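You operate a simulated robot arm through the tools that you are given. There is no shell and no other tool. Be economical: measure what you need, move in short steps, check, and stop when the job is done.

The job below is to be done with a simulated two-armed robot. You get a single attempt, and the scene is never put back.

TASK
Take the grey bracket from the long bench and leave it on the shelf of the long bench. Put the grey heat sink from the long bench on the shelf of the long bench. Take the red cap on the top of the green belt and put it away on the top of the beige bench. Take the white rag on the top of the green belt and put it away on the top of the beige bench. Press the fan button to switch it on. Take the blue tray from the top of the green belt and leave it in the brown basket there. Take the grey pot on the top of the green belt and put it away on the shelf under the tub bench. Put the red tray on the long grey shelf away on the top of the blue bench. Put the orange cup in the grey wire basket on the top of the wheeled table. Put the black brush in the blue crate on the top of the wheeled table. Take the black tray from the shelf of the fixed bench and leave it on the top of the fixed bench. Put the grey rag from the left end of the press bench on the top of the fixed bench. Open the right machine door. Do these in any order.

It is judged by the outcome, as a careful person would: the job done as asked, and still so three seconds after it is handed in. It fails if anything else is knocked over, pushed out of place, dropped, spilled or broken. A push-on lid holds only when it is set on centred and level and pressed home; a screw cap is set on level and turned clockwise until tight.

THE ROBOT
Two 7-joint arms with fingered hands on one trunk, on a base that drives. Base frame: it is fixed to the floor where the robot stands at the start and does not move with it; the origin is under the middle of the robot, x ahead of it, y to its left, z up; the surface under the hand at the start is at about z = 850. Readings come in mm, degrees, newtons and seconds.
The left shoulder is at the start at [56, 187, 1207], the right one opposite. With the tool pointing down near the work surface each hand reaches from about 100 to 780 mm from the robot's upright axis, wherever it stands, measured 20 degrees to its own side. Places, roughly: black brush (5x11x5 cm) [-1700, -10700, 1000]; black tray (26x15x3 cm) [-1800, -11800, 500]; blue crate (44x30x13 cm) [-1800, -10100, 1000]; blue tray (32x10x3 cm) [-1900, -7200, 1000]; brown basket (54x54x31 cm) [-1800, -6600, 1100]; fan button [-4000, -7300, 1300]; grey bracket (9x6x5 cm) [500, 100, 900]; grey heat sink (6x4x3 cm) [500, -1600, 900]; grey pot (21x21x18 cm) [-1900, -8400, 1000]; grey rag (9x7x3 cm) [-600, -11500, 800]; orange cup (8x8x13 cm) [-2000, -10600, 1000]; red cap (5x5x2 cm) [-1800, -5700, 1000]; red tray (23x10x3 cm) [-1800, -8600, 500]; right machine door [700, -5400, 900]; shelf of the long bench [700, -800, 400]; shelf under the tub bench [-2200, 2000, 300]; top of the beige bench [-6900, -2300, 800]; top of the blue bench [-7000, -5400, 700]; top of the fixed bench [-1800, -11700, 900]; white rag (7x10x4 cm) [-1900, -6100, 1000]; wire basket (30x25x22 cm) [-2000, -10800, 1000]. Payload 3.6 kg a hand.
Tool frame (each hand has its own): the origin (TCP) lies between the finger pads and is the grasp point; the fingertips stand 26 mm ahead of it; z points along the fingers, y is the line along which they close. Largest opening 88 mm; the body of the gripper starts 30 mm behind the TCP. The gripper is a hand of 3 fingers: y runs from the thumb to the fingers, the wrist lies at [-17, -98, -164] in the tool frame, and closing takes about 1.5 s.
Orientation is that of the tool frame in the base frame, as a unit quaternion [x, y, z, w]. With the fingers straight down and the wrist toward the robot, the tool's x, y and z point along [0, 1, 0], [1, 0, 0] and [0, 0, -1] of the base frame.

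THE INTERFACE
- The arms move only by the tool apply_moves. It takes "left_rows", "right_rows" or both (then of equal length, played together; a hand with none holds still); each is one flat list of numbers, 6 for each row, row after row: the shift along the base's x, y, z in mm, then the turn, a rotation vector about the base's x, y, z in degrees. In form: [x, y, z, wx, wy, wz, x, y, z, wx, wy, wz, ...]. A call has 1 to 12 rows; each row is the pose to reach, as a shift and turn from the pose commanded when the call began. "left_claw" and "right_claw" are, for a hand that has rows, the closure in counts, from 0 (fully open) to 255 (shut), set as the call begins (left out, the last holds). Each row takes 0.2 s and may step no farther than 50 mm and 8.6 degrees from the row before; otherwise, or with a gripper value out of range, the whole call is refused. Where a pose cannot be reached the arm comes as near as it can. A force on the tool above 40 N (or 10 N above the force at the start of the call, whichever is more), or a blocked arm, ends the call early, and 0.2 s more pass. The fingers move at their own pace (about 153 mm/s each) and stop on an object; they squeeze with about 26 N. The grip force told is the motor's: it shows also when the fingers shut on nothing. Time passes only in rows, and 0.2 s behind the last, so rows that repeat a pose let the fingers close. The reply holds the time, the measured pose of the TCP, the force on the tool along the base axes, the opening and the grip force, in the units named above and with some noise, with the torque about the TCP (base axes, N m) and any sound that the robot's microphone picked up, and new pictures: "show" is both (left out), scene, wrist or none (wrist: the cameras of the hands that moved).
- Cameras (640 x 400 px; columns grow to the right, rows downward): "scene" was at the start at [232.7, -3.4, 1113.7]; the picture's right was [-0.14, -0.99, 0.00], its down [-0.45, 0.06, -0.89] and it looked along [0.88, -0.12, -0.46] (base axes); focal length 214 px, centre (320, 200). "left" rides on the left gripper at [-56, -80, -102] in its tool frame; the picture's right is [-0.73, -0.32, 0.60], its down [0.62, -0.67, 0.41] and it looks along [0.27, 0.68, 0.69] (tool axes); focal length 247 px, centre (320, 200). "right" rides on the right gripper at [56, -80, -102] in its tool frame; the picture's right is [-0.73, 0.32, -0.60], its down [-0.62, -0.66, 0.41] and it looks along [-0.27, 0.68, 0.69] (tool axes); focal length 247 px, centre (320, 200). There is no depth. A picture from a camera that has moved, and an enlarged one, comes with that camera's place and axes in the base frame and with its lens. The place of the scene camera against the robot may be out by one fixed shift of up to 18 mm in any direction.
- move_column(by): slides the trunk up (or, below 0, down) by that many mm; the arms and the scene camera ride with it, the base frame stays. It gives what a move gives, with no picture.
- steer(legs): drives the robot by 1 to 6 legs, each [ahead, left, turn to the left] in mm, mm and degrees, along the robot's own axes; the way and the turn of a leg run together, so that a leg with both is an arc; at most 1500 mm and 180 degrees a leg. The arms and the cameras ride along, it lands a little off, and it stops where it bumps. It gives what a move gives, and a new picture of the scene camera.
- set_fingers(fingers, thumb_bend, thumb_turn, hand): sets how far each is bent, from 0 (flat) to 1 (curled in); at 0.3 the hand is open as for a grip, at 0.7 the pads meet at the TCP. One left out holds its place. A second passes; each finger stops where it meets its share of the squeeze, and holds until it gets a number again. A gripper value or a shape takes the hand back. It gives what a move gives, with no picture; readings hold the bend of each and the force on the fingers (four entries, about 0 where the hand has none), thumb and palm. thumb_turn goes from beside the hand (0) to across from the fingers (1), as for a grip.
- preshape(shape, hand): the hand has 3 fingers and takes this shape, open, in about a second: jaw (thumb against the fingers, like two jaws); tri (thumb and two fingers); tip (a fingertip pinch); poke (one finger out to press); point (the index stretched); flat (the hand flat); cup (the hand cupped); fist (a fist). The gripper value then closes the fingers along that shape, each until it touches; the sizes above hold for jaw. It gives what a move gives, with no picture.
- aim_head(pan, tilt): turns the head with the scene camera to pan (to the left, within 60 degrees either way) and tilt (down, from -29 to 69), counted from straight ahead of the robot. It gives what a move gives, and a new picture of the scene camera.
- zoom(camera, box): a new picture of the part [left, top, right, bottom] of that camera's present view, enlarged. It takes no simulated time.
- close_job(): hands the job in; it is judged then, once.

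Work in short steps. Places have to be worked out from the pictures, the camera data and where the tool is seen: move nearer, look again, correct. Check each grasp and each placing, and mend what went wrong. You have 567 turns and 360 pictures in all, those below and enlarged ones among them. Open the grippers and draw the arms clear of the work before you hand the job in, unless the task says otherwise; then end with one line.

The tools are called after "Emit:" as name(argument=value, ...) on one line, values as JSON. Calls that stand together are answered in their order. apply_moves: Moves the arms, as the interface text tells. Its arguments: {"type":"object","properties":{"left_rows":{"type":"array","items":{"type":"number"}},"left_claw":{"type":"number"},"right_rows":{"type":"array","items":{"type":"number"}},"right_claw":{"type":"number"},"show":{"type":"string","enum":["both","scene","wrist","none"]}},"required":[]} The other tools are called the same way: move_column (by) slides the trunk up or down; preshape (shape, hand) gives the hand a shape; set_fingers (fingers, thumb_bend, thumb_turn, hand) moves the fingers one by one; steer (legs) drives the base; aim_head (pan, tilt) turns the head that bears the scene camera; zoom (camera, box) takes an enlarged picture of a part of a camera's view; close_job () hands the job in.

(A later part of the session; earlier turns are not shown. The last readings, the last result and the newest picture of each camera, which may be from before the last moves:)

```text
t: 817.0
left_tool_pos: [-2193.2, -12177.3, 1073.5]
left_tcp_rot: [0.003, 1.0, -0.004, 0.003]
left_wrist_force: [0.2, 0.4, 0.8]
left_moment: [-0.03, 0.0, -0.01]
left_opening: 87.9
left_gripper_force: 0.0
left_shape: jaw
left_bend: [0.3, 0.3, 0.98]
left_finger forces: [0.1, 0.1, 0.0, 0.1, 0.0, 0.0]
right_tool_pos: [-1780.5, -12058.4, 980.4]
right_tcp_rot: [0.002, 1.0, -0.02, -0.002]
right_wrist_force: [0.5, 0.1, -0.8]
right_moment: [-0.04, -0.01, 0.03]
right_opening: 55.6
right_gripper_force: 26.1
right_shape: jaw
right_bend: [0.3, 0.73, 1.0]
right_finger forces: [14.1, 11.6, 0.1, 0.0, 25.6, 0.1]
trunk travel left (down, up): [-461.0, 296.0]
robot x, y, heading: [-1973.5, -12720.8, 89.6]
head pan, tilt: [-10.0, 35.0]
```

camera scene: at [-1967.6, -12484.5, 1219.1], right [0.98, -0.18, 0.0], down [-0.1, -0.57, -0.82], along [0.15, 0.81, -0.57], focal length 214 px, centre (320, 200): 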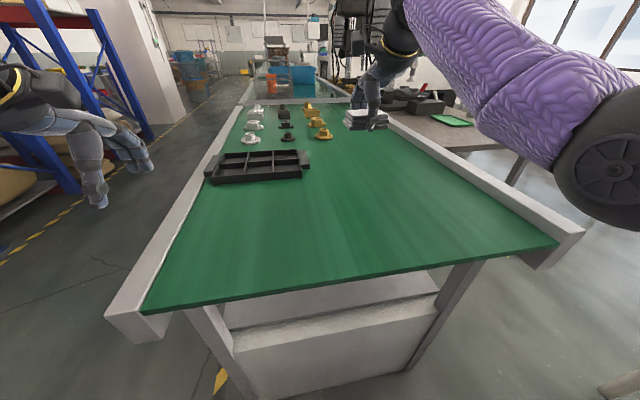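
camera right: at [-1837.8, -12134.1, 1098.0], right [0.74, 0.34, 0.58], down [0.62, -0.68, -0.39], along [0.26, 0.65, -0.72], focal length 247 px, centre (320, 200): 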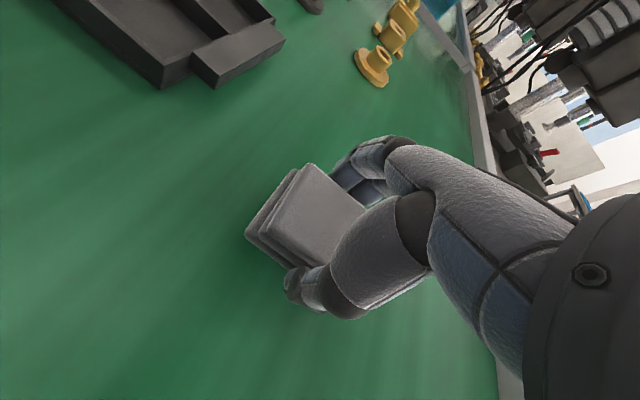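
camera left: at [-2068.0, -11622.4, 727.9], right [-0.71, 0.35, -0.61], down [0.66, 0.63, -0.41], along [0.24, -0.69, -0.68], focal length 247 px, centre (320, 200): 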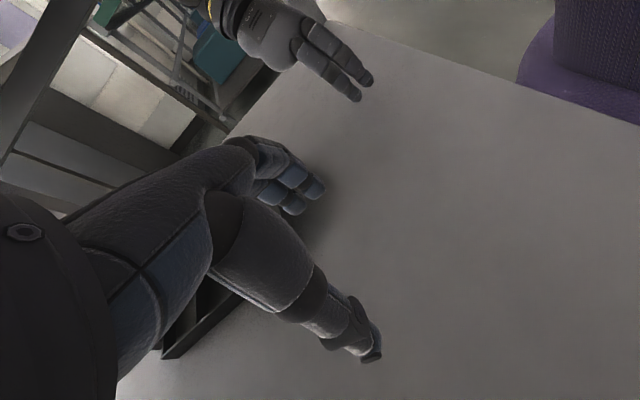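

Emit:
apply_moves(right_rows=[0, 0, -4, 0, 0, 0, 0, 0, -8, 0, 0, 0, 0, 0, -11, 0, 0, 0], show="none")

```text
t: 817.8
left_tool_pos: [-2192.9, -12178.3, 1075.6]
left_tcp_rot: [0.002, 1.0, -0.004, 0.003]
left_wrist_force: [0.2, -0.4, 0.2]
left_moment: [0.02, 0.0, 0.0]
left_opening: 88.0
left_gripper_force: 0.0
left_shape: jaw
left_bend: [0.3, 0.3, 0.98]
left_finger forces: [0.1, 0.0, 0.0, 0.0, 0.1, 0.0]
right_tool_pos: [-1782.4, -12058.8, 975.0]
right_tcp_rot: [0.001, 1.0, -0.016, -0.002]
right_wrist_force: [2.0, -3.5, 15.3]
right_moment: [0.62, -0.13, -0.16]
right_opening: 54.9
right_gripper_force: 26.4
right_shape: jaw
right_bend: [0.3, 0.73, 1.0]
right_finger forces: [17.9, 23.5, 0.0, 0.1, 27.1, 0.0]
trunk travel left (down, up): [-461.0, 296.0]
robot x, y, heading: [-1976.6, -12718.7, 89.7]
head pan, tilt: [-10.0, 35.0]
```

Contact at TCP 975. Releasing and lifting.

Emit:
apply_moves(right_rows=[0, 0, 3, 0, 0, 0, 0, 0, 3, 0, 0, 0, 0, 0, 3, 0, 0, 0, 0, 0, 3, 0, 0, 0, 0, 0, 45, 0, 0, 0, 0, 0, 90, 0, 0, 0, 0, 0, 130, 0, 0, 0], right_claw=0, show="wrist")

```text
t: 819.4
left_tool_pos: [-2194.0, -12176.7, 1073.9]
left_tcp_rot: [0.003, 1.0, -0.004, 0.004]
left_wrist_force: [-0.3, -0.3, -0.1]
left_moment: [-0.01, 0.0, -0.02]
left_opening: 87.8
left_gripper_force: 0.1
left_shape: jaw
left_bend: [0.3, 0.3, 0.98]
left_finger forces: [0.1, 0.0, 0.1, 0.0, 0.0, 0.1]
right_tool_pos: [-1781.9, -12058.9, 1099.9]
right_tcp_rot: [0.001, 1.0, -0.021, -0.003]
right_wrist_force: [0.5, 0.9, -0.9]
right_moment: [0.0, 0.02, 0.0]
right_opening: 87.8
right_gripper_force: 0.1
right_shape: jaw
right_bend: [0.3, 0.3, 0.98]
right_finger forces: [0.1, 0.0, 0.1, 0.0, 0.1, 0.1]
trunk travel left (down, up): [-461.0, 296.0]
robot x, y, heading: [-1976.5, -12721.3, 89.7]
head pan, tilt: [-10.0, 35.0]
camera right: at [-1837.7, -12134.4, 1205.9], right [0.74, 0.34, 0.58], down [0.62, -0.68, -0.39], along [0.26, 0.64, -0.72], focal length 247 px, centre (320, 200)
```

right: 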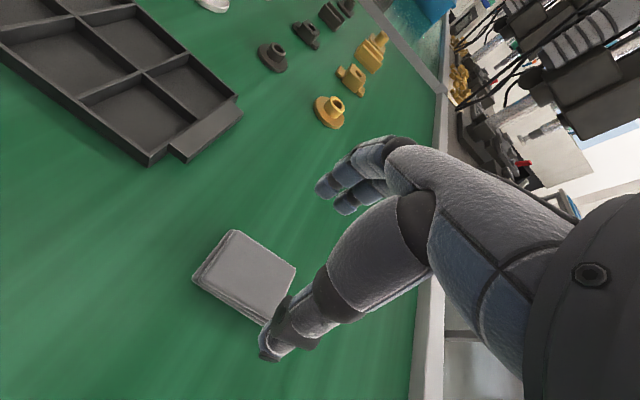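

Grey rag is on the fixed bench. Next the red tray: driving back round to the west aisle and north.

Emit:
steer(legs=[[-265, 0, 0], [0, 0, 90], [1250, 0, 0], [0, 0, -90], [1450, 0, 0], [1450, 0, 0]])

Emit:
steer(legs=[[1450, 0, 0], [235, 0, 0], [0, 0, -90], [250, 0, 0]])

```text
t: 848.6
left_tool_pos: [-3476.4, -9534.1, 1072.8]
left_tcp_rot: [-0.006, 1.0, -0.005, 0.003]
left_wrist_force: [0.1, -0.8, -0.7]
left_moment: [0.01, 0.03, -0.01]
left_opening: 87.8
left_gripper_force: 0.1
left_shape: jaw
left_bend: [0.3, 0.3, 0.98]
left_finger forces: [0.0, 0.0, 0.0, 0.0, 0.0, 0.1]
right_tool_pos: [-3066.3, -9409.2, 1099.8]
right_tcp_rot: [-0.008, 1.0, -0.022, -0.002]
right_wrist_force: [-0.2, 0.1, 0.1]
right_moment: [-0.03, -0.03, 0.0]
right_opening: 87.8
right_gripper_force: 0.0
right_shape: jaw
right_bend: [0.3, 0.3, 0.98]
right_finger forces: [0.0, 0.0, 0.1, 0.0, 0.0, 0.1]
trunk travel left (down, up): [-461.0, 296.0]
robot x, y, heading: [-3251.1, -10072.3, 90.6]
head pan, tilt: [-10.0, 35.0]
camera scene: at [-3244.8, -9839.4, 1219.3], right [0.99, -0.16, 0.0], down [-0.09, -0.57, -0.82], along [0.13, 0.81, -0.57], focal length 214 px, centre (320, 200)
```

scene: 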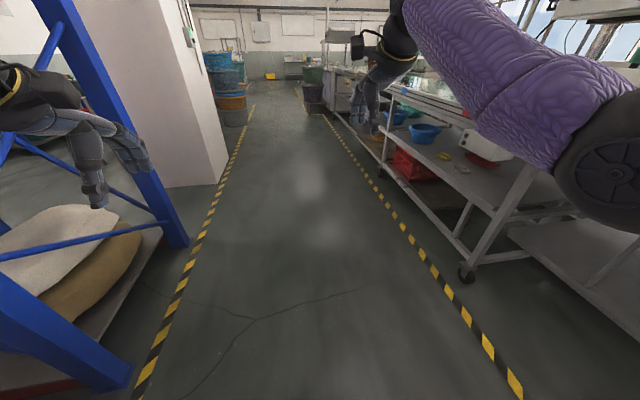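

```text
t: 862.4
left_tool_pos: [-2455.8, -8169.8, 1072.7]
left_tcp_rot: [0.71, 0.704, -0.005, -0.002]
left_wrist_force: [0.0, -0.1, -0.6]
left_moment: [-0.02, 0.01, 0.01]
left_opening: 87.9
left_gripper_force: 0.0
left_shape: jaw
left_bend: [0.3, 0.3, 0.98]
left_finger forces: [0.0, 0.0, 0.0, 0.0, 0.1, 0.1]
right_tool_pos: [-2337.8, -8579.2, 1099.5]
right_tcp_rot: [0.707, 0.706, -0.013, -0.016]
right_wrist_force: [0.4, -0.5, 0.5]
right_moment: [-0.02, -0.02, 0.02]
right_opening: 87.8
right_gripper_force: 0.0
right_shape: jaw
right_bend: [0.3, 0.3, 0.98]
right_finger forces: [0.1, 0.0, 0.1, 0.1, 0.0, 0.0]
trunk travel left (down, up): [-461.0, 296.0]
robot x, y, heading: [-2999.0, -8383.4, -0.6]
head pan, tilt: [-10.0, 35.0]
camera scene: at [-2781.6, -8393.1, 1219.1], right [-0.18, -0.98, 0.0], down [-0.57, 0.1, -0.82], along [0.8, -0.15, -0.57], focal length 214 px, centre (320, 200)
```

scene: 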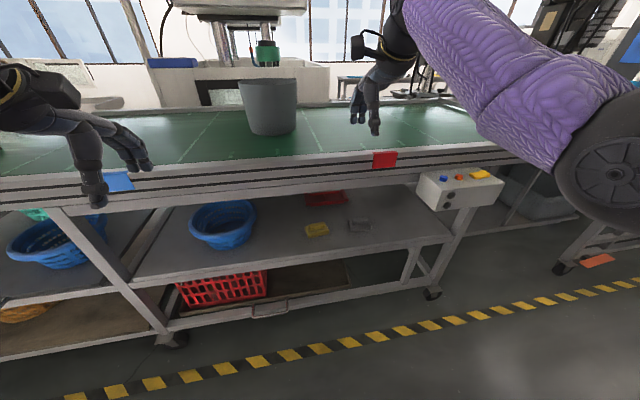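

Emit:
zoom(camera="scene", box=[260, 170, 420, 270])

```text
4.00 times, centred on (340, 220) of scene
camera zoom: at [-2781.6, -8393.1, 1219.1], right [-0.18, -0.98, 0.0], down [-0.57, 0.1, -0.82], along [0.8, -0.15, -0.57], focal length 858 px, centre (240, 120)
```

zoom: 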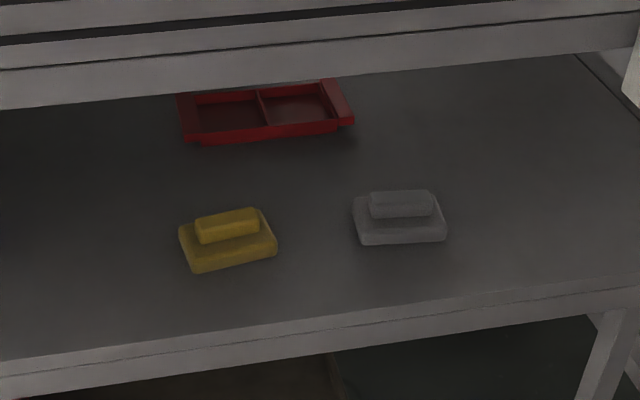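

Red tray: near wall x≈-1866, y≈-8510…-8722, behind two small items (yellow, grey) that I must pass above. Lowering the trunk fully, and tilting the right hand 15° forward.

Emit:
move_column(by=-400)

Emit:
move_column(by=-58)

Emit:
apply_moves(right_rows=[0, -25, 0, 0, -5, 0, 0, -50, 0, 0, -10, 0, 0, -70, 0, 0, -15, 0, 0, -70, 0, 0, -15, 0], show="none")

```text
t: 866.2
left_tool_pos: [-2456.6, -8170.0, 673.0]
left_tcp_rot: [0.709, 0.705, -0.005, -0.001]
left_wrist_force: [0.1, 0.2, 0.6]
left_moment: [-0.01, -0.01, 0.0]
left_opening: 87.7
left_gripper_force: 0.1
left_shape: jaw
left_bend: [0.3, 0.3, 0.98]
left_finger forces: [0.0, 0.0, 0.1, 0.0, 0.1, 0.0]
right_tool_pos: [-2336.8, -8579.4, 700.2]
right_tcp_rot: [0.708, 0.705, -0.012, -0.017]
right_wrist_force: [0.2, 0.7, 0.1]
right_moment: [-0.03, -0.01, -0.01]
right_opening: 87.6
right_gripper_force: 0.0
right_shape: jaw
right_bend: [0.3, 0.3, 0.98]
right_finger forces: [0.0, 0.0, 0.1, 0.0, 0.0, 0.0]
trunk travel left (down, up): [-61.0, 696.0]
robot x, y, heading: [-3000.3, -8386.0, -0.8]
head pan, tilt: [-10.0, 35.0]
```

```text
t: 867.2
left_tool_pos: [-2456.5, -8169.2, 616.7]
left_tcp_rot: [0.71, 0.704, -0.005, 0.0]
left_wrist_force: [0.0, -0.3, -0.3]
left_moment: [-0.01, 0.01, 0.0]
left_opening: 87.8
left_gripper_force: 0.0
left_shape: jaw
left_bend: [0.3, 0.3, 0.98]
left_finger forces: [0.0, 0.0, 0.0, 0.0, 0.1, 0.0]
right_tool_pos: [-2338.2, -8579.7, 641.9]
right_tcp_rot: [0.708, 0.706, -0.012, -0.016]
right_wrist_force: [-0.6, 0.3, 1.0]
right_moment: [0.0, 0.02, -0.01]
right_opening: 87.8
right_gripper_force: 0.1
right_shape: jaw
right_bend: [0.3, 0.3, 0.98]
right_finger forces: [0.0, 0.1, 0.0, 0.1, 0.0, 0.0]
trunk travel left (down, up): [-3.0, 754.0]
robot x, y, heading: [-3000.6, -8385.5, -0.5]
head pan, tilt: [-10.0, 35.0]
```

```text
t: 868.2
left_tool_pos: [-2455.3, -8169.2, 615.4]
left_tcp_rot: [0.71, 0.704, -0.005, -0.001]
left_wrist_force: [-0.3, -0.8, 0.5]
left_moment: [0.01, -0.03, 0.01]
left_opening: 87.9
left_gripper_force: 0.1
left_shape: jaw
left_bend: [0.3, 0.3, 0.98]
left_finger forces: [0.0, 0.1, 0.0, 0.0, 0.0, 0.0]
right_tool_pos: [-2339.3, -8651.9, 641.3]
right_tcp_rot: [0.704, 0.702, 0.081, 0.076]
right_wrist_force: [-0.1, 0.4, 0.5]
right_moment: [0.0, 0.0, -0.01]
right_opening: 87.7
right_gripper_force: 0.0
right_shape: jaw
right_bend: [0.3, 0.3, 0.98]
right_finger forces: [0.0, 0.0, 0.0, 0.0, 0.0, 0.0]
trunk travel left (down, up): [-3.0, 754.0]
robot x, y, heading: [-2998.7, -8383.9, -0.6]
head pan, tilt: [-10.0, 35.0]
```

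The left hand would meet a blue basket on the shelf, so I'll bring it inward and back, then drive in.

Emit:
apply_moves(left_rows=[-20, -35, 10, 0, 0, 0, -40, -70, 20, 0, 0, 0, -60, -105, 30, 0, 0, 0, -70, -130, 30, 0, 0, 0, -70, -130, 30, 0, 0, 0], show="none")

Emit:
steer(legs=[[380, 0, 0.6]])

Emit:
apply_moves(right_rows=[20, 0, -5, 0, 0, 0, 40, 0, -10, 0, 0, 0, 40, 0, -10, 0, 0, 0], show="wrist")

```text
t: 869.4
left_tool_pos: [-2521.6, -8305.2, 645.5]
left_tcp_rot: [0.709, 0.705, -0.005, -0.001]
left_wrist_force: [-0.1, -0.2, 0.3]
left_moment: [0.01, 0.03, 0.02]
left_opening: 87.6
left_gripper_force: 0.0
left_shape: jaw
left_bend: [0.3, 0.3, 0.98]
left_finger forces: [0.0, 0.0, 0.1, 0.0, 0.1, 0.0]
left hand out of reach, approached as far as the arm can: row 2, 3, 4, 5
right_tool_pos: [-2338.5, -8651.4, 641.5]
right_tcp_rot: [0.704, 0.702, 0.08, 0.075]
right_wrist_force: [-0.1, -0.8, -0.8]
right_moment: [0.01, -0.04, 0.0]
right_opening: 88.0
right_gripper_force: 0.1
right_shape: jaw
right_bend: [0.3, 0.3, 0.98]
right_finger forces: [0.0, 0.0, 0.1, 0.0, 0.0, 0.0]
trunk travel left (down, up): [-3.0, 754.0]
robot x, y, heading: [-2999.3, -8386.4, -0.3]
head pan, tilt: [-10.0, 35.0]
```

```text
t: 871.8
left_tool_pos: [-2141.8, -8300.3, 644.8]
left_tcp_rot: [0.705, 0.709, -0.005, -0.002]
left_wrist_force: [-0.7, -0.5, 0.0]
left_moment: [-0.01, -0.04, 0.03]
left_opening: 87.9
left_gripper_force: 0.0
left_shape: jaw
left_bend: [0.3, 0.3, 0.98]
left_finger forces: [0.0, 0.0, 0.2, 0.0, 0.0, 0.1]
right_tool_pos: [-1956.3, -8643.9, 642.5]
right_tcp_rot: [0.701, 0.705, 0.08, 0.075]
right_wrist_force: [-0.2, -0.4, 0.2]
right_moment: [0.0, 0.02, 0.01]
right_opening: 87.6
right_gripper_force: 0.1
right_shape: jaw
right_bend: [0.3, 0.3, 0.98]
right_finger forces: [0.0, 0.1, 0.0, 0.0, 0.0, 0.1]
trunk travel left (down, up): [-3.0, 754.0]
robot x, y, heading: [-2620.6, -8382.8, 0.1]
head pan, tilt: [-10.0, 35.0]
camera scene: at [-2324.5, -8391.4, 724.7], right [-0.17, -0.99, 0.0], down [-0.57, 0.1, -0.82], along [0.81, -0.14, -0.57], focal length 214 px, centre (320, 200)
```

scene: 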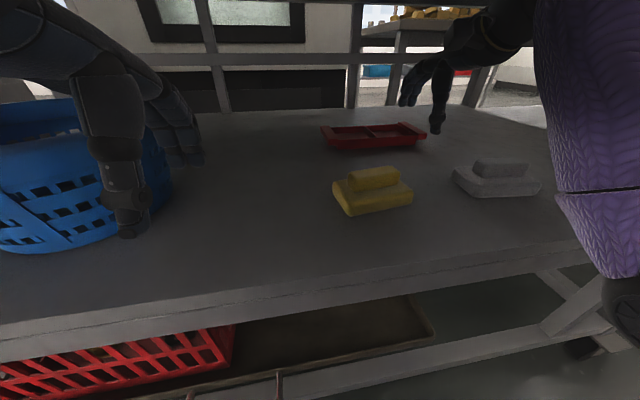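

```text
t: 872.6
left_tool_pos: [-2142.0, -8300.0, 644.4]
left_tcp_rot: [0.705, 0.709, -0.006, -0.001]
left_wrist_force: [0.4, 1.0, -0.9]
left_moment: [0.02, 0.01, 0.01]
left_opening: 87.8
left_gripper_force: 0.0
left_shape: jaw
left_bend: [0.3, 0.3, 0.98]
left_finger forces: [0.0, 0.0, 0.0, 0.1, 0.1, 0.0]
right_tool_pos: [-1916.9, -8643.7, 631.5]
right_tcp_rot: [0.7, 0.706, 0.08, 0.075]
right_wrist_force: [0.0, -0.5, 0.1]
right_moment: [-0.01, 0.0, -0.03]
right_opening: 87.8
right_gripper_force: 0.1
right_shape: jaw
right_bend: [0.3, 0.3, 0.98]
right_finger forces: [0.0, 0.0, 0.0, 0.1, 0.0, 0.1]
trunk travel left (down, up): [-3.0, 754.0]
robot x, y, heading: [-2618.9, -8385.3, 0.1]
head pan, tilt: [-10.0, 35.0]
camera right: at [-2016.6, -8588.9, 714.1], right [0.19, -0.74, 0.65], down [-0.55, -0.62, -0.55], along [0.81, -0.26, -0.52], focal length 247 px, centre (320, 200)
```

right: 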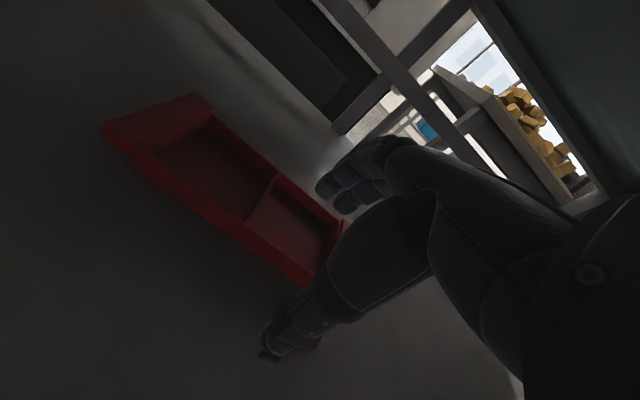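

Near wall at x≈-1870; right compartment y≈-8604…-8690 matches my fingers. Moving in 46 mm and descending in steps.

Emit:
apply_moves(right_rows=[25, -4, -15, 0, 0, 0, 46, -4, -30, 0, 0, 0, 46, -4, -55, 0, 0, 0, 46, -4, -68, 0, 0, 0, 46, -4, -76, 0, 0, 0], show="none")

```text
t: 873.8
left_tool_pos: [-2143.4, -8300.8, 644.3]
left_tcp_rot: [0.705, 0.709, -0.006, -0.002]
left_wrist_force: [-0.3, -0.7, 0.7]
left_moment: [-0.01, 0.01, -0.02]
left_opening: 88.0
left_gripper_force: 0.0
left_shape: jaw
left_bend: [0.3, 0.3, 0.98]
left_finger forces: [0.0, 0.0, 0.0, 0.0, 0.1, 0.1]
right_tool_pos: [-1865.4, -8647.8, 574.6]
right_tcp_rot: [0.699, 0.703, 0.095, 0.087]
right_wrist_force: [0.4, 0.2, 15.7]
right_moment: [0.03, 0.88, 0.0]
right_opening: 88.1
right_gripper_force: 0.0
right_shape: jaw
right_bend: [0.3, 0.24, 0.98]
right_finger forces: [0.0, 0.0, 0.1, 0.0, 15.7, 0.1]
trunk travel left (down, up): [-3.0, 754.0]
robot x, y, heading: [-2620.4, -8384.1, 0.3]
head pan, tilt: [-10.0, 35.0]
stopped in row 5 (right hand): the force on the tool passed its limit at 45 N (the readings are from after the stop); the commanded pose is now the measured one
```

The thumb reached the shelf (z≈535) because of the tilt. I'll reduce the tilt by 12° and lower to about 566, then close.

Emit:
apply_moves(right_rows=[0, 0, 8, 0, 6, 0, 0, 0, 6, 0, 12, 0, 0, 0, 0, 0, 12, 0, 0, 0, -6, 0, 12, 0, 0, 0, -10, 0, 12, 0], show="none")

Emit:
apply_moves(right_rows=[0, 0, 1, 0, 0, 0, 0, 0, 1, 0, 0, 0, 0, 0, 1, 0, 0, 0, 0, 0, 1, 0, 0, 0, 0, 0, 1, 0, 0, 0, 0, 0, 1, 0, 0, 0, 0, 0, 1, 0, 0, 0], right_claw=255, show="wrist")

```text
t: 875.0
left_tool_pos: [-2144.4, -8300.5, 647.4]
left_tcp_rot: [0.705, 0.709, -0.004, -0.001]
left_wrist_force: [-0.3, -0.1, -0.2]
left_moment: [0.02, -0.03, 0.0]
left_opening: 88.0
left_gripper_force: 0.1
left_shape: jaw
left_bend: [0.3, 0.3, 0.98]
left_finger forces: [0.0, 0.0, 0.0, 0.0, 0.1, 0.0]
right_tool_pos: [-1865.3, -8647.9, 565.8]
right_tcp_rot: [0.705, 0.708, 0.023, 0.016]
right_wrist_force: [-6.8, -1.0, 24.1]
right_moment: [-0.3, -1.31, -0.17]
right_opening: 87.0
right_gripper_force: 0.1
right_shape: jaw
right_bend: [0.3, 0.3, 0.98]
right_finger forces: [2.6, 21.5, 0.0, 0.0, 0.3, 0.1]
trunk travel left (down, up): [-3.0, 754.0]
robot x, y, heading: [-2618.4, -8386.3, 0.3]
head pan, tilt: [-10.0, 35.0]
```

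```text
t: 876.6
left_tool_pos: [-2144.1, -8300.5, 646.2]
left_tcp_rot: [0.705, 0.709, -0.004, 0.0]
left_wrist_force: [0.3, 0.5, -0.4]
left_moment: [-0.04, -0.01, -0.03]
left_opening: 88.0
left_gripper_force: 0.0
left_shape: jaw
left_bend: [0.3, 0.3, 0.98]
left_finger forces: [0.0, 0.0, 0.0, 0.0, 0.0, 0.0]
right_tool_pos: [-1864.6, -8648.4, 566.9]
right_tcp_rot: [0.705, 0.709, 0.022, 0.013]
right_wrist_force: [-1.8, 0.9, 28.3]
right_moment: [-0.29, -0.04, 0.03]
right_opening: 15.3
right_gripper_force: 26.1
right_shape: jaw
right_bend: [0.79, 0.78, 1.0]
right_finger forces: [13.2, 30.6, 0.0, 0.0, 21.7, 0.0]
trunk travel left (down, up): [-3.0, 754.0]
robot x, y, heading: [-2621.6, -8384.7, 0.0]
head pan, tilt: [-10.0, 35.0]
camera right: at [-1950.0, -8593.2, 665.0], right [0.29, -0.74, 0.61], down [-0.64, -0.62, -0.45], along [0.71, -0.26, -0.65], focal length 247 px, centre (320, 200)
```

right: 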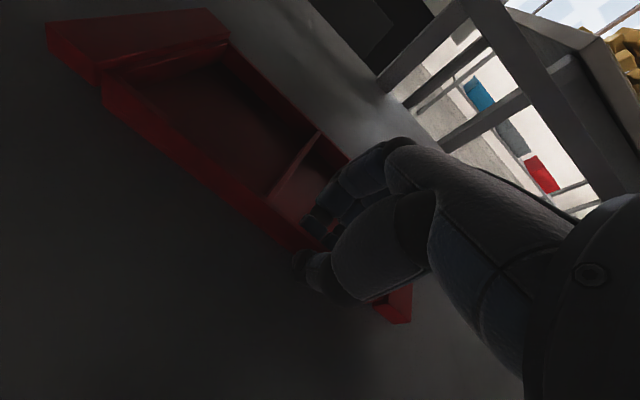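

Near wall is pinched. Lifting 95 mm slowly and checking how it hangs.

Emit:
apply_moves(right_rows=[0, 0, 15, 0, 0, 0, 0, 0, 35, 0, 0, 0, 0, 0, 60, 0, 0, 0, 0, 0, 85, 0, 0, 0, 0, 0, 95, 0, 0, 0], show="scene")

```text
t: 877.8
left_tool_pos: [-2141.9, -8301.9, 643.9]
left_tcp_rot: [0.705, 0.71, -0.005, -0.003]
left_wrist_force: [0.1, 0.2, 0.1]
left_moment: [0.02, 0.0, -0.02]
left_opening: 87.6
left_gripper_force: 0.0
left_shape: jaw
left_bend: [0.3, 0.3, 0.98]
left_finger forces: [0.1, 0.0, 0.0, 0.1, 0.0, 0.1]
right_tool_pos: [-1865.8, -8648.3, 655.3]
right_tcp_rot: [0.705, 0.709, 0.017, 0.01]
right_wrist_force: [-0.1, 0.1, -1.5]
right_moment: [-0.04, 0.06, 0.0]
right_opening: 11.5
right_gripper_force: 26.5
right_shape: jaw
right_bend: [0.75, 0.78, 1.0]
right_finger forces: [8.6, 6.7, 0.1, 0.1, 14.7, 0.0]
trunk travel left (down, up): [-3.0, 754.0]
robot x, y, heading: [-2619.9, -8385.3, 0.2]
head pan, tilt: [-10.0, 35.0]
camera scene: at [-2324.4, -8391.4, 724.6], right [-0.17, -0.99, 0.0], down [-0.57, 0.1, -0.82], along [0.81, -0.14, -0.57], focal length 214 px, centre (320, 200)
```

scene: 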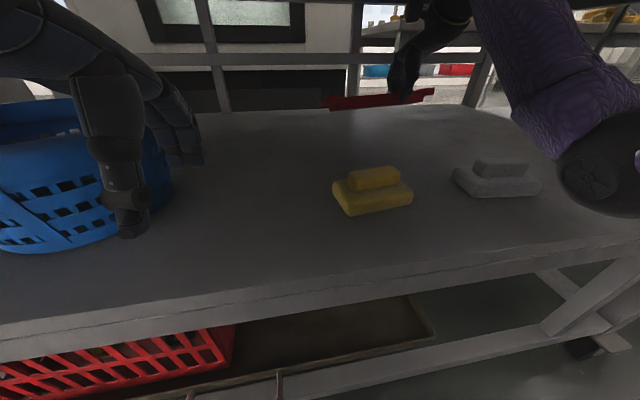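

The tray hangs nearly level, well above the items. Backing straight out 430 mm, then raising the trunk 300 mm.

Emit:
steer(legs=[[-430, 0, 0]])

Emit:
move_column(by=300)

```text
t: 880.4
left_tool_pos: [-2569.2, -8302.0, 644.3]
left_tcp_rot: [0.706, 0.708, -0.005, -0.002]
left_wrist_force: [-0.4, 0.9, -0.4]
left_moment: [0.0, -0.02, 0.01]
left_opening: 87.8
left_gripper_force: 0.0
left_shape: jaw
left_bend: [0.3, 0.3, 0.98]
left_finger forces: [0.0, 0.1, 0.0, 0.0, 0.0, 0.0]
right_tool_pos: [-2291.2, -8649.9, 654.1]
right_tcp_rot: [0.705, 0.709, 0.017, 0.01]
right_wrist_force: [-0.3, 0.6, -0.8]
right_moment: [-0.02, 0.05, 0.01]
right_opening: 11.4
right_gripper_force: 26.1
right_shape: jaw
right_bend: [0.75, 0.78, 1.0]
right_finger forces: [9.2, 7.3, 0.0, 0.0, 15.2, 0.1]
trunk travel left (down, up): [-3.0, 754.0]
robot x, y, heading: [-3048.0, -8382.8, 0.2]
head pan, tilt: [-10.0, 35.0]
camera scene: at [-2750.3, -8392.8, 724.6], right [-0.17, -0.99, 0.0], down [-0.57, 0.1, -0.82], along [0.81, -0.14, -0.57], focal length 214 px, centre (320, 200)
```

scene: 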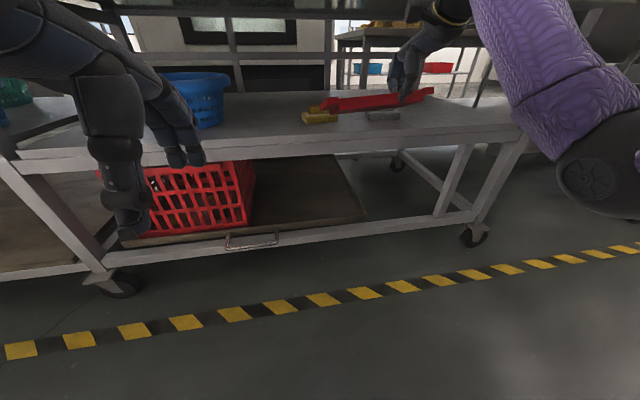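

```text
t: 883.4
left_tool_pos: [-2568.1, -8301.6, 944.5]
left_tcp_rot: [0.706, 0.708, -0.005, -0.003]
left_wrist_force: [-0.6, -0.1, 0.4]
left_moment: [0.0, -0.01, -0.01]
left_opening: 88.0
left_gripper_force: 0.1
left_shape: jaw
left_bend: [0.3, 0.3, 0.98]
left_finger forces: [0.1, 0.1, 0.0, 0.0, 0.1, 0.1]
right_tool_pos: [-2290.5, -8650.7, 953.6]
right_tcp_rot: [0.705, 0.709, 0.017, 0.01]
right_wrist_force: [-0.7, -0.9, -1.7]
right_moment: [-0.03, 0.06, 0.04]
right_opening: 11.6
right_gripper_force: 26.0
right_shape: jaw
right_bend: [0.75, 0.78, 1.0]
right_finger forces: [9.1, 7.8, 0.0, 0.0, 15.1, 0.0]
trunk travel left (down, up): [-303.0, 454.0]
robot x, y, heading: [-3045.9, -8383.4, 0.2]
head pan, tilt: [-10.0, 35.0]
```

The tray is well held. Raising the trunk 200 mm for travel and driving north toward the gap.

Emit:
move_column(by=200)

Emit:
steer(legs=[[-130, 0, 0], [0, 0, 90], [1450, 0, 0], [1450, 0, 0], [1450, 0, 0], [1450, 0, 0]])

```text
t: 885.6
left_tool_pos: [-2567.9, -8302.7, 1144.4]
left_tcp_rot: [0.706, 0.708, -0.006, -0.003]
left_wrist_force: [-0.5, -0.2, 0.0]
left_moment: [-0.02, -0.01, -0.02]
left_opening: 88.0
left_gripper_force: 0.0
left_shape: jaw
left_bend: [0.3, 0.3, 0.98]
left_finger forces: [0.1, 0.0, 0.1, 0.0, 0.0, 0.0]
right_tool_pos: [-2303.8, -8649.6, 1196.0]
right_tcp_rot: [0.704, 0.708, 0.037, 0.03]
right_wrist_force: [-0.8, -0.8, -1.6]
right_moment: [-0.07, 0.07, 0.0]
right_opening: 11.7
right_gripper_force: 25.7
right_shape: jaw
right_bend: [0.75, 0.78, 1.0]
right_finger forces: [9.0, 8.4, 0.0, 0.0, 15.2, 0.0]
trunk travel left (down, up): [-503.0, 254.0]
robot x, y, heading: [-3044.2, -8384.9, 0.4]
head pan, tilt: [-10.0, 35.0]
```

```text
t: 917.8
left_tool_pos: [-3207.4, -2127.5, 1143.5]
left_tcp_rot: [0.005, 1.0, -0.005, 0.003]
left_wrist_force: [-0.1, 0.4, -1.5]
left_moment: [0.0, 0.01, 0.0]
left_opening: 88.0
left_gripper_force: 0.0
left_shape: jaw
left_bend: [0.3, 0.3, 0.98]
left_finger forces: [0.0, 0.0, 0.0, 0.0, 0.0, 0.0]
right_tool_pos: [-2856.1, -1866.6, 1195.6]
right_tcp_rot: [0.004, 0.999, 0.048, -0.004]
right_wrist_force: [0.8, 0.5, -1.4]
right_moment: [-0.04, -0.07, 0.02]
right_opening: 11.9
right_gripper_force: 26.1
right_shape: jaw
right_bend: [0.75, 0.79, 1.0]
right_finger forces: [9.0, 8.7, 0.0, 0.0, 14.9, 0.0]
trunk travel left (down, up): [-503.0, 254.0]
robot x, y, heading: [-3129.2, -2604.4, 89.1]
head pan, tilt: [-10.0, 35.0]
camera scene: at [-3120.1, -2374.4, 1263.0], right [0.98, -0.19, 0.0], down [-0.11, -0.56, -0.82], along [0.15, 0.8, -0.57], focal length 214 px, centre (320, 200)
```

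scene: 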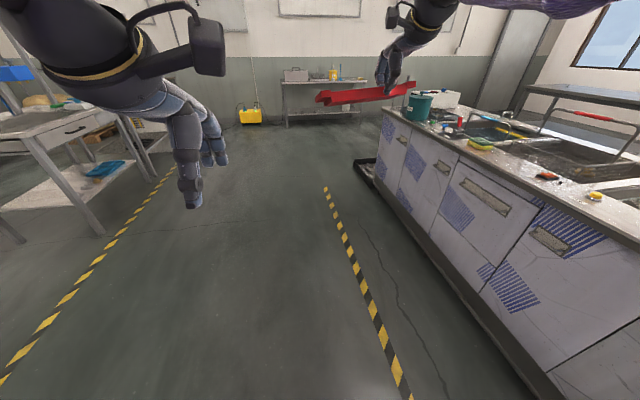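

Far ahead (y≈2000) I can see the bench for the pot later. Continuing: through the gap west, then south toward the blue bench.

Emit:
steer(legs=[[1340, 0, 0.9], [0, 0, 90], [1400, 0, 0], [1420, 0, 0], [0, 0, 90]])

```text
t: 945.3
left_tool_pos: [-5871.9, -1769.5, 1145.4]
left_tcp_rot: [1.0, -0.006, -0.003, -0.005]
left_wrist_force: [-0.6, -0.3, 0.5]
left_moment: [-0.02, 0.0, -0.02]
left_opening: 87.9
left_gripper_force: 0.1
left_shape: jaw
left_bend: [0.3, 0.3, 0.98]
left_finger forces: [0.0, 0.0, 0.1, 0.1, 0.0, 0.1]
right_tool_pos: [-6224.7, -2030.2, 1195.0]
right_tcp_rot: [0.999, -0.006, 0.006, 0.048]
right_wrist_force: [0.5, -0.6, -0.6]
right_moment: [0.08, 0.07, 0.0]
right_opening: 11.5
right_gripper_force: 26.1
right_shape: jaw
right_bend: [0.75, 0.79, 1.0]
right_finger forces: [8.5, 8.8, 0.1, 0.0, 14.1, 0.0]
trunk travel left (down, up): [-503.0, 254.0]
robot x, y, heading: [-5946.1, -1292.2, -90.7]
head pan, tilt: [-10.0, 35.0]
camera scene: at [-5976.0, -1504.0, 1263.0], right [-0.98, 0.19, 0.0], down [0.11, 0.56, -0.82], along [-0.15, -0.8, -0.57], focal length 214 px, centre (320, 200)
```

scene: 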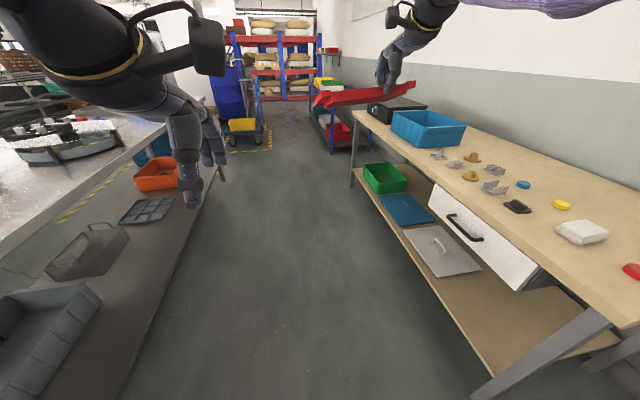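

Rag and cap are still fine on the beige bench. Driving south 2640 mm, then strafing west to the blue bench's north end.

Emit:
steer(legs=[[1300, 0, 0.7], [1330, 0, 0], [0, -600, 0]])

```text
t: 961.1
left_tool_pos: [-6539.3, -4385.6, 1144.6]
left_tcp_rot: [1.0, -0.016, -0.002, -0.004]
left_wrist_force: [0.7, 0.4, -0.3]
left_moment: [-0.02, -0.02, 0.02]
left_opening: 87.8
left_gripper_force: 0.1
left_shape: jaw
left_bend: [0.3, 0.3, 0.98]
left_finger forces: [0.1, 0.0, 0.0, 0.1, 0.0, 0.1]
right_tool_pos: [-6896.1, -4637.2, 1195.6]
right_tcp_rot: [0.999, -0.015, 0.005, 0.048]
right_wrist_force: [-0.2, 0.4, -1.9]
right_moment: [0.04, 0.03, 0.0]
right_opening: 11.3
right_gripper_force: 26.2
right_shape: jaw
right_bend: [0.75, 0.79, 1.0]
right_finger forces: [8.6, 8.8, 0.0, 0.0, 14.3, 0.0]
trunk travel left (down, up): [-503.0, 254.0]
robot x, y, heading: [-6606.4, -3901.9, -92.1]
head pan, tilt: [-10.0, 35.0]
camera scene: at [-6637.5, -4116.7, 1263.0], right [-0.98, 0.21, 0.0], down [0.12, 0.56, -0.82], along [-0.17, -0.8, -0.57], focal length 214 px, centre (320, 200)
```

scene: 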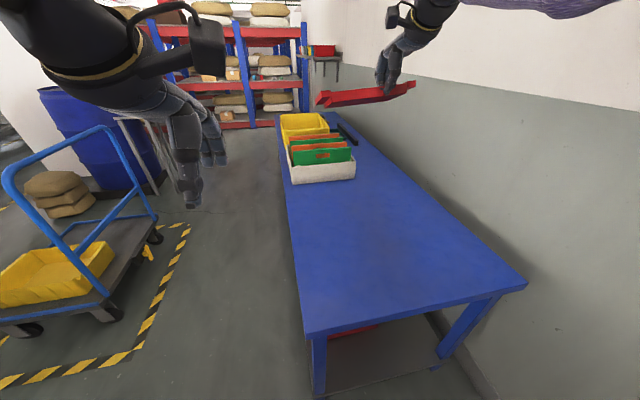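

The blue bench is clear below the tray (x -6670…-7295, free y -4365…-5030). Lowering the trunk 390 mm.

Emit:
move_column(by=-390)

Emit:
apply_moves(right_rows=[0, 0, 0, 0, 0, 0], show="wrist")

```text
t: 964.9
left_tool_pos: [-6539.0, -4384.9, 755.1]
left_tcp_rot: [1.0, -0.017, -0.002, -0.005]
left_wrist_force: [0.6, 0.3, 0.6]
left_moment: [0.0, 0.0, -0.01]
left_opening: 87.8
left_gripper_force: 0.2
left_shape: jaw
left_bend: [0.3, 0.3, 0.98]
left_finger forces: [0.0, 0.1, 0.1, 0.1, 0.0, 0.1]
right_tool_pos: [-6895.3, -4636.8, 806.0]
right_tcp_rot: [0.999, -0.015, 0.005, 0.048]
right_wrist_force: [0.3, 0.4, -1.1]
right_moment: [0.03, 0.04, -0.01]
right_opening: 11.5
right_gripper_force: 25.9
right_shape: jaw
right_bend: [0.75, 0.79, 1.0]
right_finger forces: [8.7, 9.1, 0.1, 0.0, 14.5, 0.1]
trunk travel left (down, up): [-113.0, 644.0]
robot x, y, heading: [-6604.9, -3906.1, -92.0]
head pan, tilt: [-10.0, 35.0]
```

```text
t: 965.3
left_tool_pos: [-6539.0, -4385.1, 754.4]
left_tcp_rot: [1.0, -0.017, 0.0, -0.006]
left_wrist_force: [0.3, -0.2, 0.0]
left_moment: [0.01, 0.04, 0.04]
left_opening: 87.8
left_gripper_force: 0.1
left_shape: jaw
left_bend: [0.3, 0.3, 0.98]
left_finger forces: [0.0, 0.1, 0.1, 0.0, 0.0, 0.0]
right_tool_pos: [-6895.8, -4637.5, 805.7]
right_tcp_rot: [0.999, -0.015, 0.005, 0.049]
right_wrist_force: [-0.6, 0.6, -0.1]
right_moment: [0.07, 0.04, 0.01]
right_opening: 11.6
right_gripper_force: 25.8
right_shape: jaw
right_bend: [0.75, 0.79, 1.0]
right_finger forces: [8.8, 9.0, 0.0, 0.0, 14.6, 0.0]
trunk travel left (down, up): [-113.0, 644.0]
robot x, y, heading: [-6604.1, -3904.3, -92.0]
head pan, tilt: [-10.0, 35.0]
camera right: at [-6837.1, -4549.5, 900.7], right [-0.75, -0.24, 0.62], down [-0.6, 0.64, -0.48], along [-0.28, -0.73, -0.62], focal length 247 px, centre (320, 200)
```

right: 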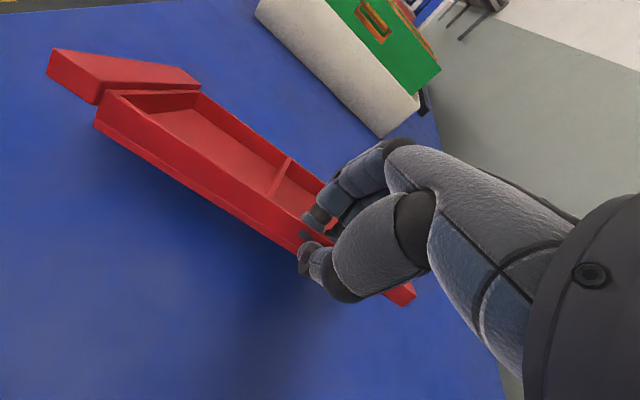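

Nearly there. Lowering 40 mm, then small steps until contact.

Emit:
apply_moves(right_rows=[0, 0, -15, 0, 0, 0, 0, 0, -28, 0, 0, 0, 0, 0, -36, 0, 0, 0], show="none")

Emit:
apply_moves(right_rows=[0, 0, -5, 0, 0, 0, 0, 0, -10, 0, 0, 0], show="none")

```text
t: 966.1
left_tool_pos: [-6538.8, -4384.4, 754.0]
left_tcp_rot: [1.0, -0.016, -0.001, -0.005]
left_wrist_force: [0.3, -0.7, 0.6]
left_moment: [-0.01, -0.03, -0.02]
left_opening: 88.0
left_gripper_force: 0.1
left_shape: jaw
left_bend: [0.3, 0.3, 0.98]
left_finger forces: [0.0, 0.1, 0.0, 0.0, 0.0, 0.0]
right_tool_pos: [-6895.6, -4637.8, 769.6]
right_tcp_rot: [0.999, -0.016, 0.005, 0.048]
right_wrist_force: [0.1, 0.4, -0.4]
right_moment: [-0.04, -0.03, 0.02]
right_opening: 11.7
right_gripper_force: 26.0
right_shape: jaw
right_bend: [0.75, 0.79, 1.0]
right_finger forces: [9.1, 8.2, 0.1, 0.0, 13.6, 0.0]
trunk travel left (down, up): [-113.0, 644.0]
robot x, y, heading: [-6606.7, -3902.8, -92.2]
head pan, tilt: [-10.0, 35.0]
```

```text
t: 966.7
left_tool_pos: [-6538.7, -4383.7, 754.1]
left_tcp_rot: [1.0, -0.017, -0.003, -0.005]
left_wrist_force: [0.0, 0.1, 0.5]
left_moment: [0.0, 0.01, -0.01]
left_opening: 87.8
left_gripper_force: 0.2
left_shape: jaw
left_bend: [0.3, 0.3, 0.98]
left_finger forces: [0.1, 0.1, 0.0, 0.0, 0.0, 0.1]
right_tool_pos: [-6895.8, -4636.7, 760.2]
right_tcp_rot: [0.999, -0.016, 0.005, 0.048]
right_wrist_force: [0.8, -0.2, 1.0]
right_moment: [-0.06, -0.13, 0.04]
right_opening: 11.7
right_gripper_force: 26.2
right_shape: jaw
right_bend: [0.75, 0.79, 1.0]
right_finger forces: [9.8, 11.0, 0.0, 0.0, 14.1, 0.0]
trunk travel left (down, up): [-113.0, 644.0]
robot x, y, heading: [-6606.4, -3906.4, -92.0]
head pan, tilt: [-10.0, 35.0]
```

Emit:
apply_moves(right_rows=[0, 0, -4, 0, 0, 0, 0, 0, -8, 0, 0, 0, 0, 0, -11, 0, 0, 0], show="none")

```text
t: 967.5
left_tool_pos: [-6538.7, -4384.8, 755.7]
left_tcp_rot: [1.0, -0.017, -0.002, -0.005]
left_wrist_force: [0.3, -1.0, -0.1]
left_moment: [0.01, 0.0, -0.03]
left_opening: 88.1
left_gripper_force: 0.0
left_shape: jaw
left_bend: [0.3, 0.3, 0.98]
left_finger forces: [0.1, 0.0, 0.0, 0.0, 0.0, 0.1]
right_tool_pos: [-6895.9, -4636.6, 748.3]
right_tcp_rot: [0.999, -0.015, 0.005, 0.048]
right_wrist_force: [0.2, -0.5, 0.8]
right_moment: [-0.11, -0.08, 0.07]
right_opening: 11.8
right_gripper_force: 25.0
right_shape: jaw
right_bend: [0.76, 0.79, 1.0]
right_finger forces: [10.5, 10.7, 0.0, 0.0, 14.5, 0.1]
trunk travel left (down, up): [-113.0, 644.0]
robot x, y, heading: [-6605.1, -3904.8, -92.0]
head pan, tilt: [-10.0, 35.0]
```

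Emit:
apply_moves(right_rows=[0, 0, -4, 0, 0, 0, 0, 0, -8, 0, 0, 0, 0, 0, -12, 0, 0, 0], show="wrist")

```text
t: 968.3
left_tool_pos: [-6538.7, -4382.0, 756.2]
left_tcp_rot: [1.0, -0.016, -0.003, -0.003]
left_wrist_force: [0.0, 0.1, 0.0]
left_moment: [-0.03, 0.03, 0.03]
left_opening: 87.8
left_gripper_force: 0.0
left_shape: jaw
left_bend: [0.3, 0.3, 0.98]
left_finger forces: [0.0, 0.1, 0.0, 0.0, 0.0, 0.0]
right_tool_pos: [-6895.9, -4636.8, 746.6]
right_tcp_rot: [0.998, -0.015, 0.004, 0.057]
right_wrist_force: [-0.8, -0.1, 31.3]
right_moment: [-0.28, -0.18, 0.09]
right_opening: 13.6
right_gripper_force: 26.2
right_shape: jaw
right_bend: [0.77, 0.79, 1.0]
right_finger forces: [23.5, 16.9, 0.0, 0.1, 20.7, 0.0]
trunk travel left (down, up): [-113.0, 644.0]
robot x, y, heading: [-6605.8, -3905.2, -92.1]
head pan, tilt: [-10.0, 35.0]
camera right: at [-6836.8, -4547.6, 839.6], right [-0.75, -0.22, 0.62], down [-0.6, 0.63, -0.49], along [-0.28, -0.74, -0.61], focal length 247 px, centre (320, 200)
```

right: 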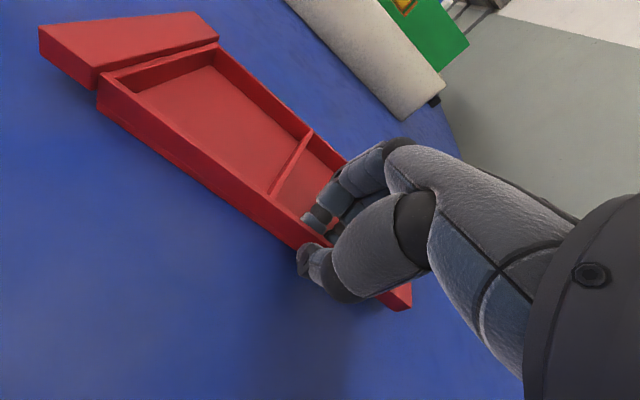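

Tray is flat on the bench (31 N). Releasing and lifting.

Emit:
apply_moves(right_rows=[0, 0, 4, 0, 0, 0, 0, 0, 4, 0, 0, 0, 0, 0, 4, 0, 0, 0, 0, 0, 4, 0, 0, 0, 0, 0, 45, 0, 0, 0, 0, 0, 90, 0, 0, 0, 0, 0, 130, 0, 0, 0], right_claw=0, show="wrist")

```text
t: 969.9
left_tool_pos: [-6538.6, -4384.6, 753.6]
left_tcp_rot: [1.0, -0.016, -0.003, -0.006]
left_wrist_force: [-0.1, 0.6, 0.5]
left_moment: [-0.01, -0.02, 0.01]
left_opening: 87.8
left_gripper_force: 0.0
left_shape: jaw
left_bend: [0.3, 0.3, 0.98]
left_finger forces: [0.1, 0.1, 0.0, 0.0, 0.0, 0.0]
right_tool_pos: [-6895.8, -4637.1, 866.7]
right_tcp_rot: [0.999, -0.016, 0.005, 0.048]
right_wrist_force: [0.5, 0.1, -0.6]
right_moment: [-0.01, -0.03, 0.02]
right_opening: 87.7
right_gripper_force: 0.0
right_shape: jaw
right_bend: [0.3, 0.3, 0.98]
right_finger forces: [0.1, 0.0, 0.0, 0.0, 0.0, 0.0]
trunk travel left (down, up): [-113.0, 644.0]
robot x, y, heading: [-6606.9, -3906.0, -92.1]
head pan, tilt: [-10.0, 35.0]
camera right: at [-6837.4, -4549.5, 960.7], right [-0.75, -0.24, 0.62], down [-0.6, 0.64, -0.48], along [-0.28, -0.73, -0.62], focal length 247 px, centre (320, 200)
```

right: 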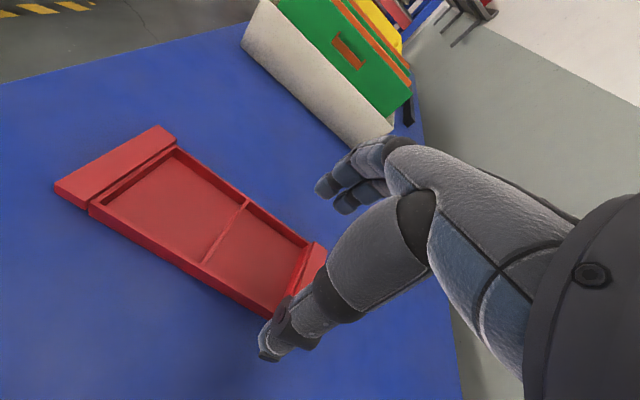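

Red tray is placed on the blue bench. Last item: the pot. Raising the trunk 300 mm and driving back out of this corner.

Emit:
move_column(by=300)

Emit:
steer(legs=[[0, 610, 2], [-1320, 0, 0], [-1325, 0, 0], [0, 0, 90], [1420, 0, 0], [1430, 0, 0]])

```text
t: 972.9
left_tool_pos: [-6538.3, -4385.2, 1055.1]
left_tcp_rot: [1.0, -0.017, -0.002, -0.006]
left_wrist_force: [-1.6, -0.1, 0.1]
left_moment: [0.03, 0.0, -0.04]
left_opening: 87.8
left_gripper_force: 0.1
left_shape: jaw
left_bend: [0.3, 0.3, 0.98]
left_finger forces: [0.0, 0.0, 0.0, 0.0, 0.0, 0.0]
right_tool_pos: [-6895.7, -4637.6, 1166.0]
right_tcp_rot: [0.999, -0.015, 0.006, 0.048]
right_wrist_force: [0.3, 1.1, -0.2]
right_moment: [0.01, -0.02, 0.01]
right_opening: 87.7
right_gripper_force: 0.0
right_shape: jaw
right_bend: [0.3, 0.3, 0.98]
right_finger forces: [0.0, 0.1, 0.1, 0.0, 0.0, 0.0]
trunk travel left (down, up): [-413.0, 344.0]
robot x, y, heading: [-6603.7, -3902.7, -92.3]
head pan, tilt: [-10.0, 35.0]
```

```text
t: 1005.9
left_tool_pos: [-2700.4, -1202.6, 1055.3]
left_tcp_rot: [0.706, 0.708, -0.006, -0.003]
left_wrist_force: [-0.6, 0.4, -0.6]
left_moment: [0.02, -0.01, -0.02]
left_opening: 88.0
left_gripper_force: 0.1
left_shape: jaw
left_bend: [0.3, 0.3, 0.98]
left_finger forces: [0.1, 0.0, 0.0, 0.1, 0.1, 0.0]
right_tool_pos: [-2436.4, -1551.3, 1165.9]
right_tcp_rot: [0.706, 0.707, 0.038, 0.03]
right_wrist_force: [0.3, -0.4, -0.8]
right_moment: [-0.04, 0.01, -0.01]
right_opening: 88.0
right_gripper_force: 0.1
right_shape: jaw
right_bend: [0.3, 0.3, 0.98]
right_finger forces: [0.0, 0.0, 0.0, 0.1, 0.0, 0.0]
trunk travel left (down, up): [-413.0, 344.0]
robot x, y, heading: [-3178.5, -1287.3, -0.1]
head pan, tilt: [-10.0, 35.0]
camera scene: at [-2958.4, -1292.6, 1168.8], right [-0.17, -0.98, 0.0], down [-0.57, 0.1, -0.82], along [0.81, -0.14, -0.57], focal length 214 px, centre (320, 200)
```

scene: 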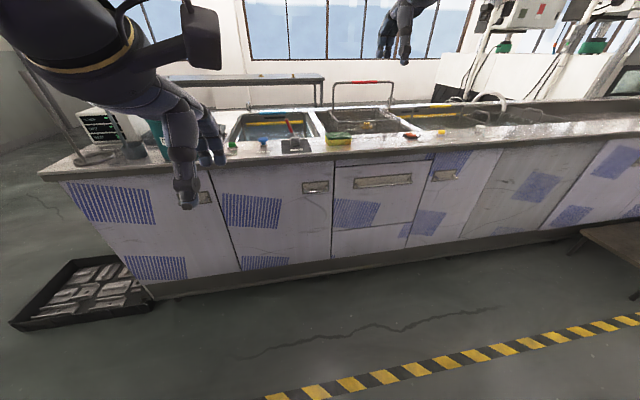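

Continuing south to the belt.

Emit:
steer(legs=[[0, 0, -90], [1450, 0, 0], [1450, 0, 0], [1450, 0, 0], [1450, 0, 0], [1280, 0, 0]])

Emit:
steer(legs=[[0, 0, 90]])

```text
t: 1043.2
left_tool_pos: [-3117.0, -8820.3, 1055.0]
left_tcp_rot: [1.0, -0.006, -0.002, -0.006]
left_wrist_force: [0.8, -0.7, -0.2]
left_moment: [0.01, -0.01, -0.02]
left_opening: 87.9
left_gripper_force: 0.1
left_shape: jaw
left_bend: [0.3, 0.3, 0.98]
left_finger forces: [0.1, 0.0, 0.0, 0.0, 0.0, 0.0]
right_tool_pos: [-3468.1, -9079.2, 1166.7]
right_tcp_rot: [0.999, -0.004, 0.005, 0.048]
right_wrist_force: [0.0, -0.4, -0.6]
right_moment: [-0.01, -0.02, 0.03]
right_opening: 87.7
right_gripper_force: 0.0
right_shape: jaw
right_bend: [0.3, 0.3, 0.98]
right_finger forces: [0.1, 0.0, 0.0, 0.0, 0.1, 0.0]
trunk travel left (down, up): [-413.0, 344.0]
robot x, y, heading: [-3189.7, -8337.9, -90.6]
head pan, tilt: [-10.0, 35.0]
camera scene: at [-3221.8, -8560.8, 1168.8], right [-0.98, 0.19, 0.0], down [0.11, 0.56, -0.82], along [-0.15, -0.8, -0.57], focal length 214 px, centre (320, 200)
```

scene: 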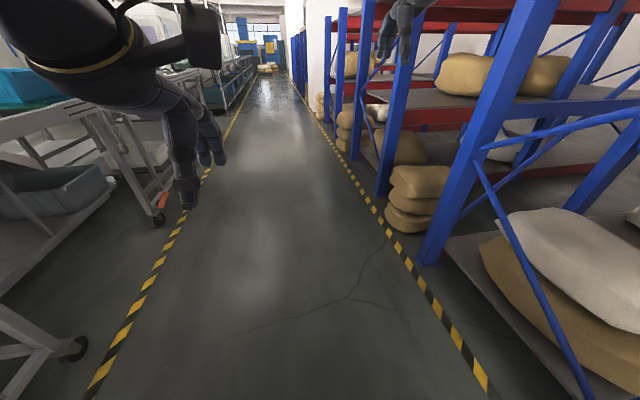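

```text
t: 1047.4
left_tool_pos: [-2715.0, -8270.6, 1054.5]
left_tcp_rot: [0.718, 0.696, -0.006, -0.002]
left_wrist_force: [0.4, 0.2, -0.1]
left_moment: [-0.01, 0.02, 0.01]
left_opening: 87.7
left_gripper_force: 0.0
left_shape: jaw
left_bend: [0.3, 0.3, 0.98]
left_finger forces: [0.0, 0.1, 0.1, 0.0, 0.0, 0.1]
right_tool_pos: [-2462.0, -8627.4, 1166.8]
right_tcp_rot: [0.716, 0.697, 0.037, 0.031]
right_wrist_force: [0.1, 0.3, 0.4]
right_moment: [0.0, 0.02, 0.01]
right_opening: 87.8
right_gripper_force: 0.0
right_shape: jaw
right_bend: [0.3, 0.3, 0.98]
right_finger forces: [0.0, 0.0, 0.1, 0.1, 0.1, 0.0]
trunk travel left (down, up): [-413.0, 344.0]
robot x, y, heading: [-3192.8, -8341.9, -1.8]
head pan, tilt: [-10.0, 35.0]
camera scene: at [-2974.6, -8353.4, 1168.8], right [-0.2, -0.98, 0.0], down [-0.56, 0.12, -0.82], along [0.8, -0.17, -0.57], focal length 214 px, centre (320, 200)
```

scene: 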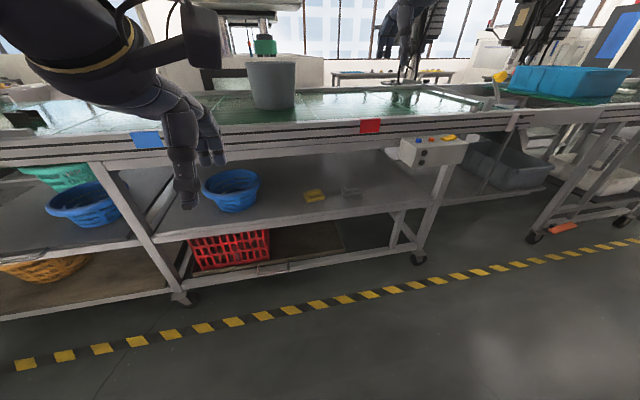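

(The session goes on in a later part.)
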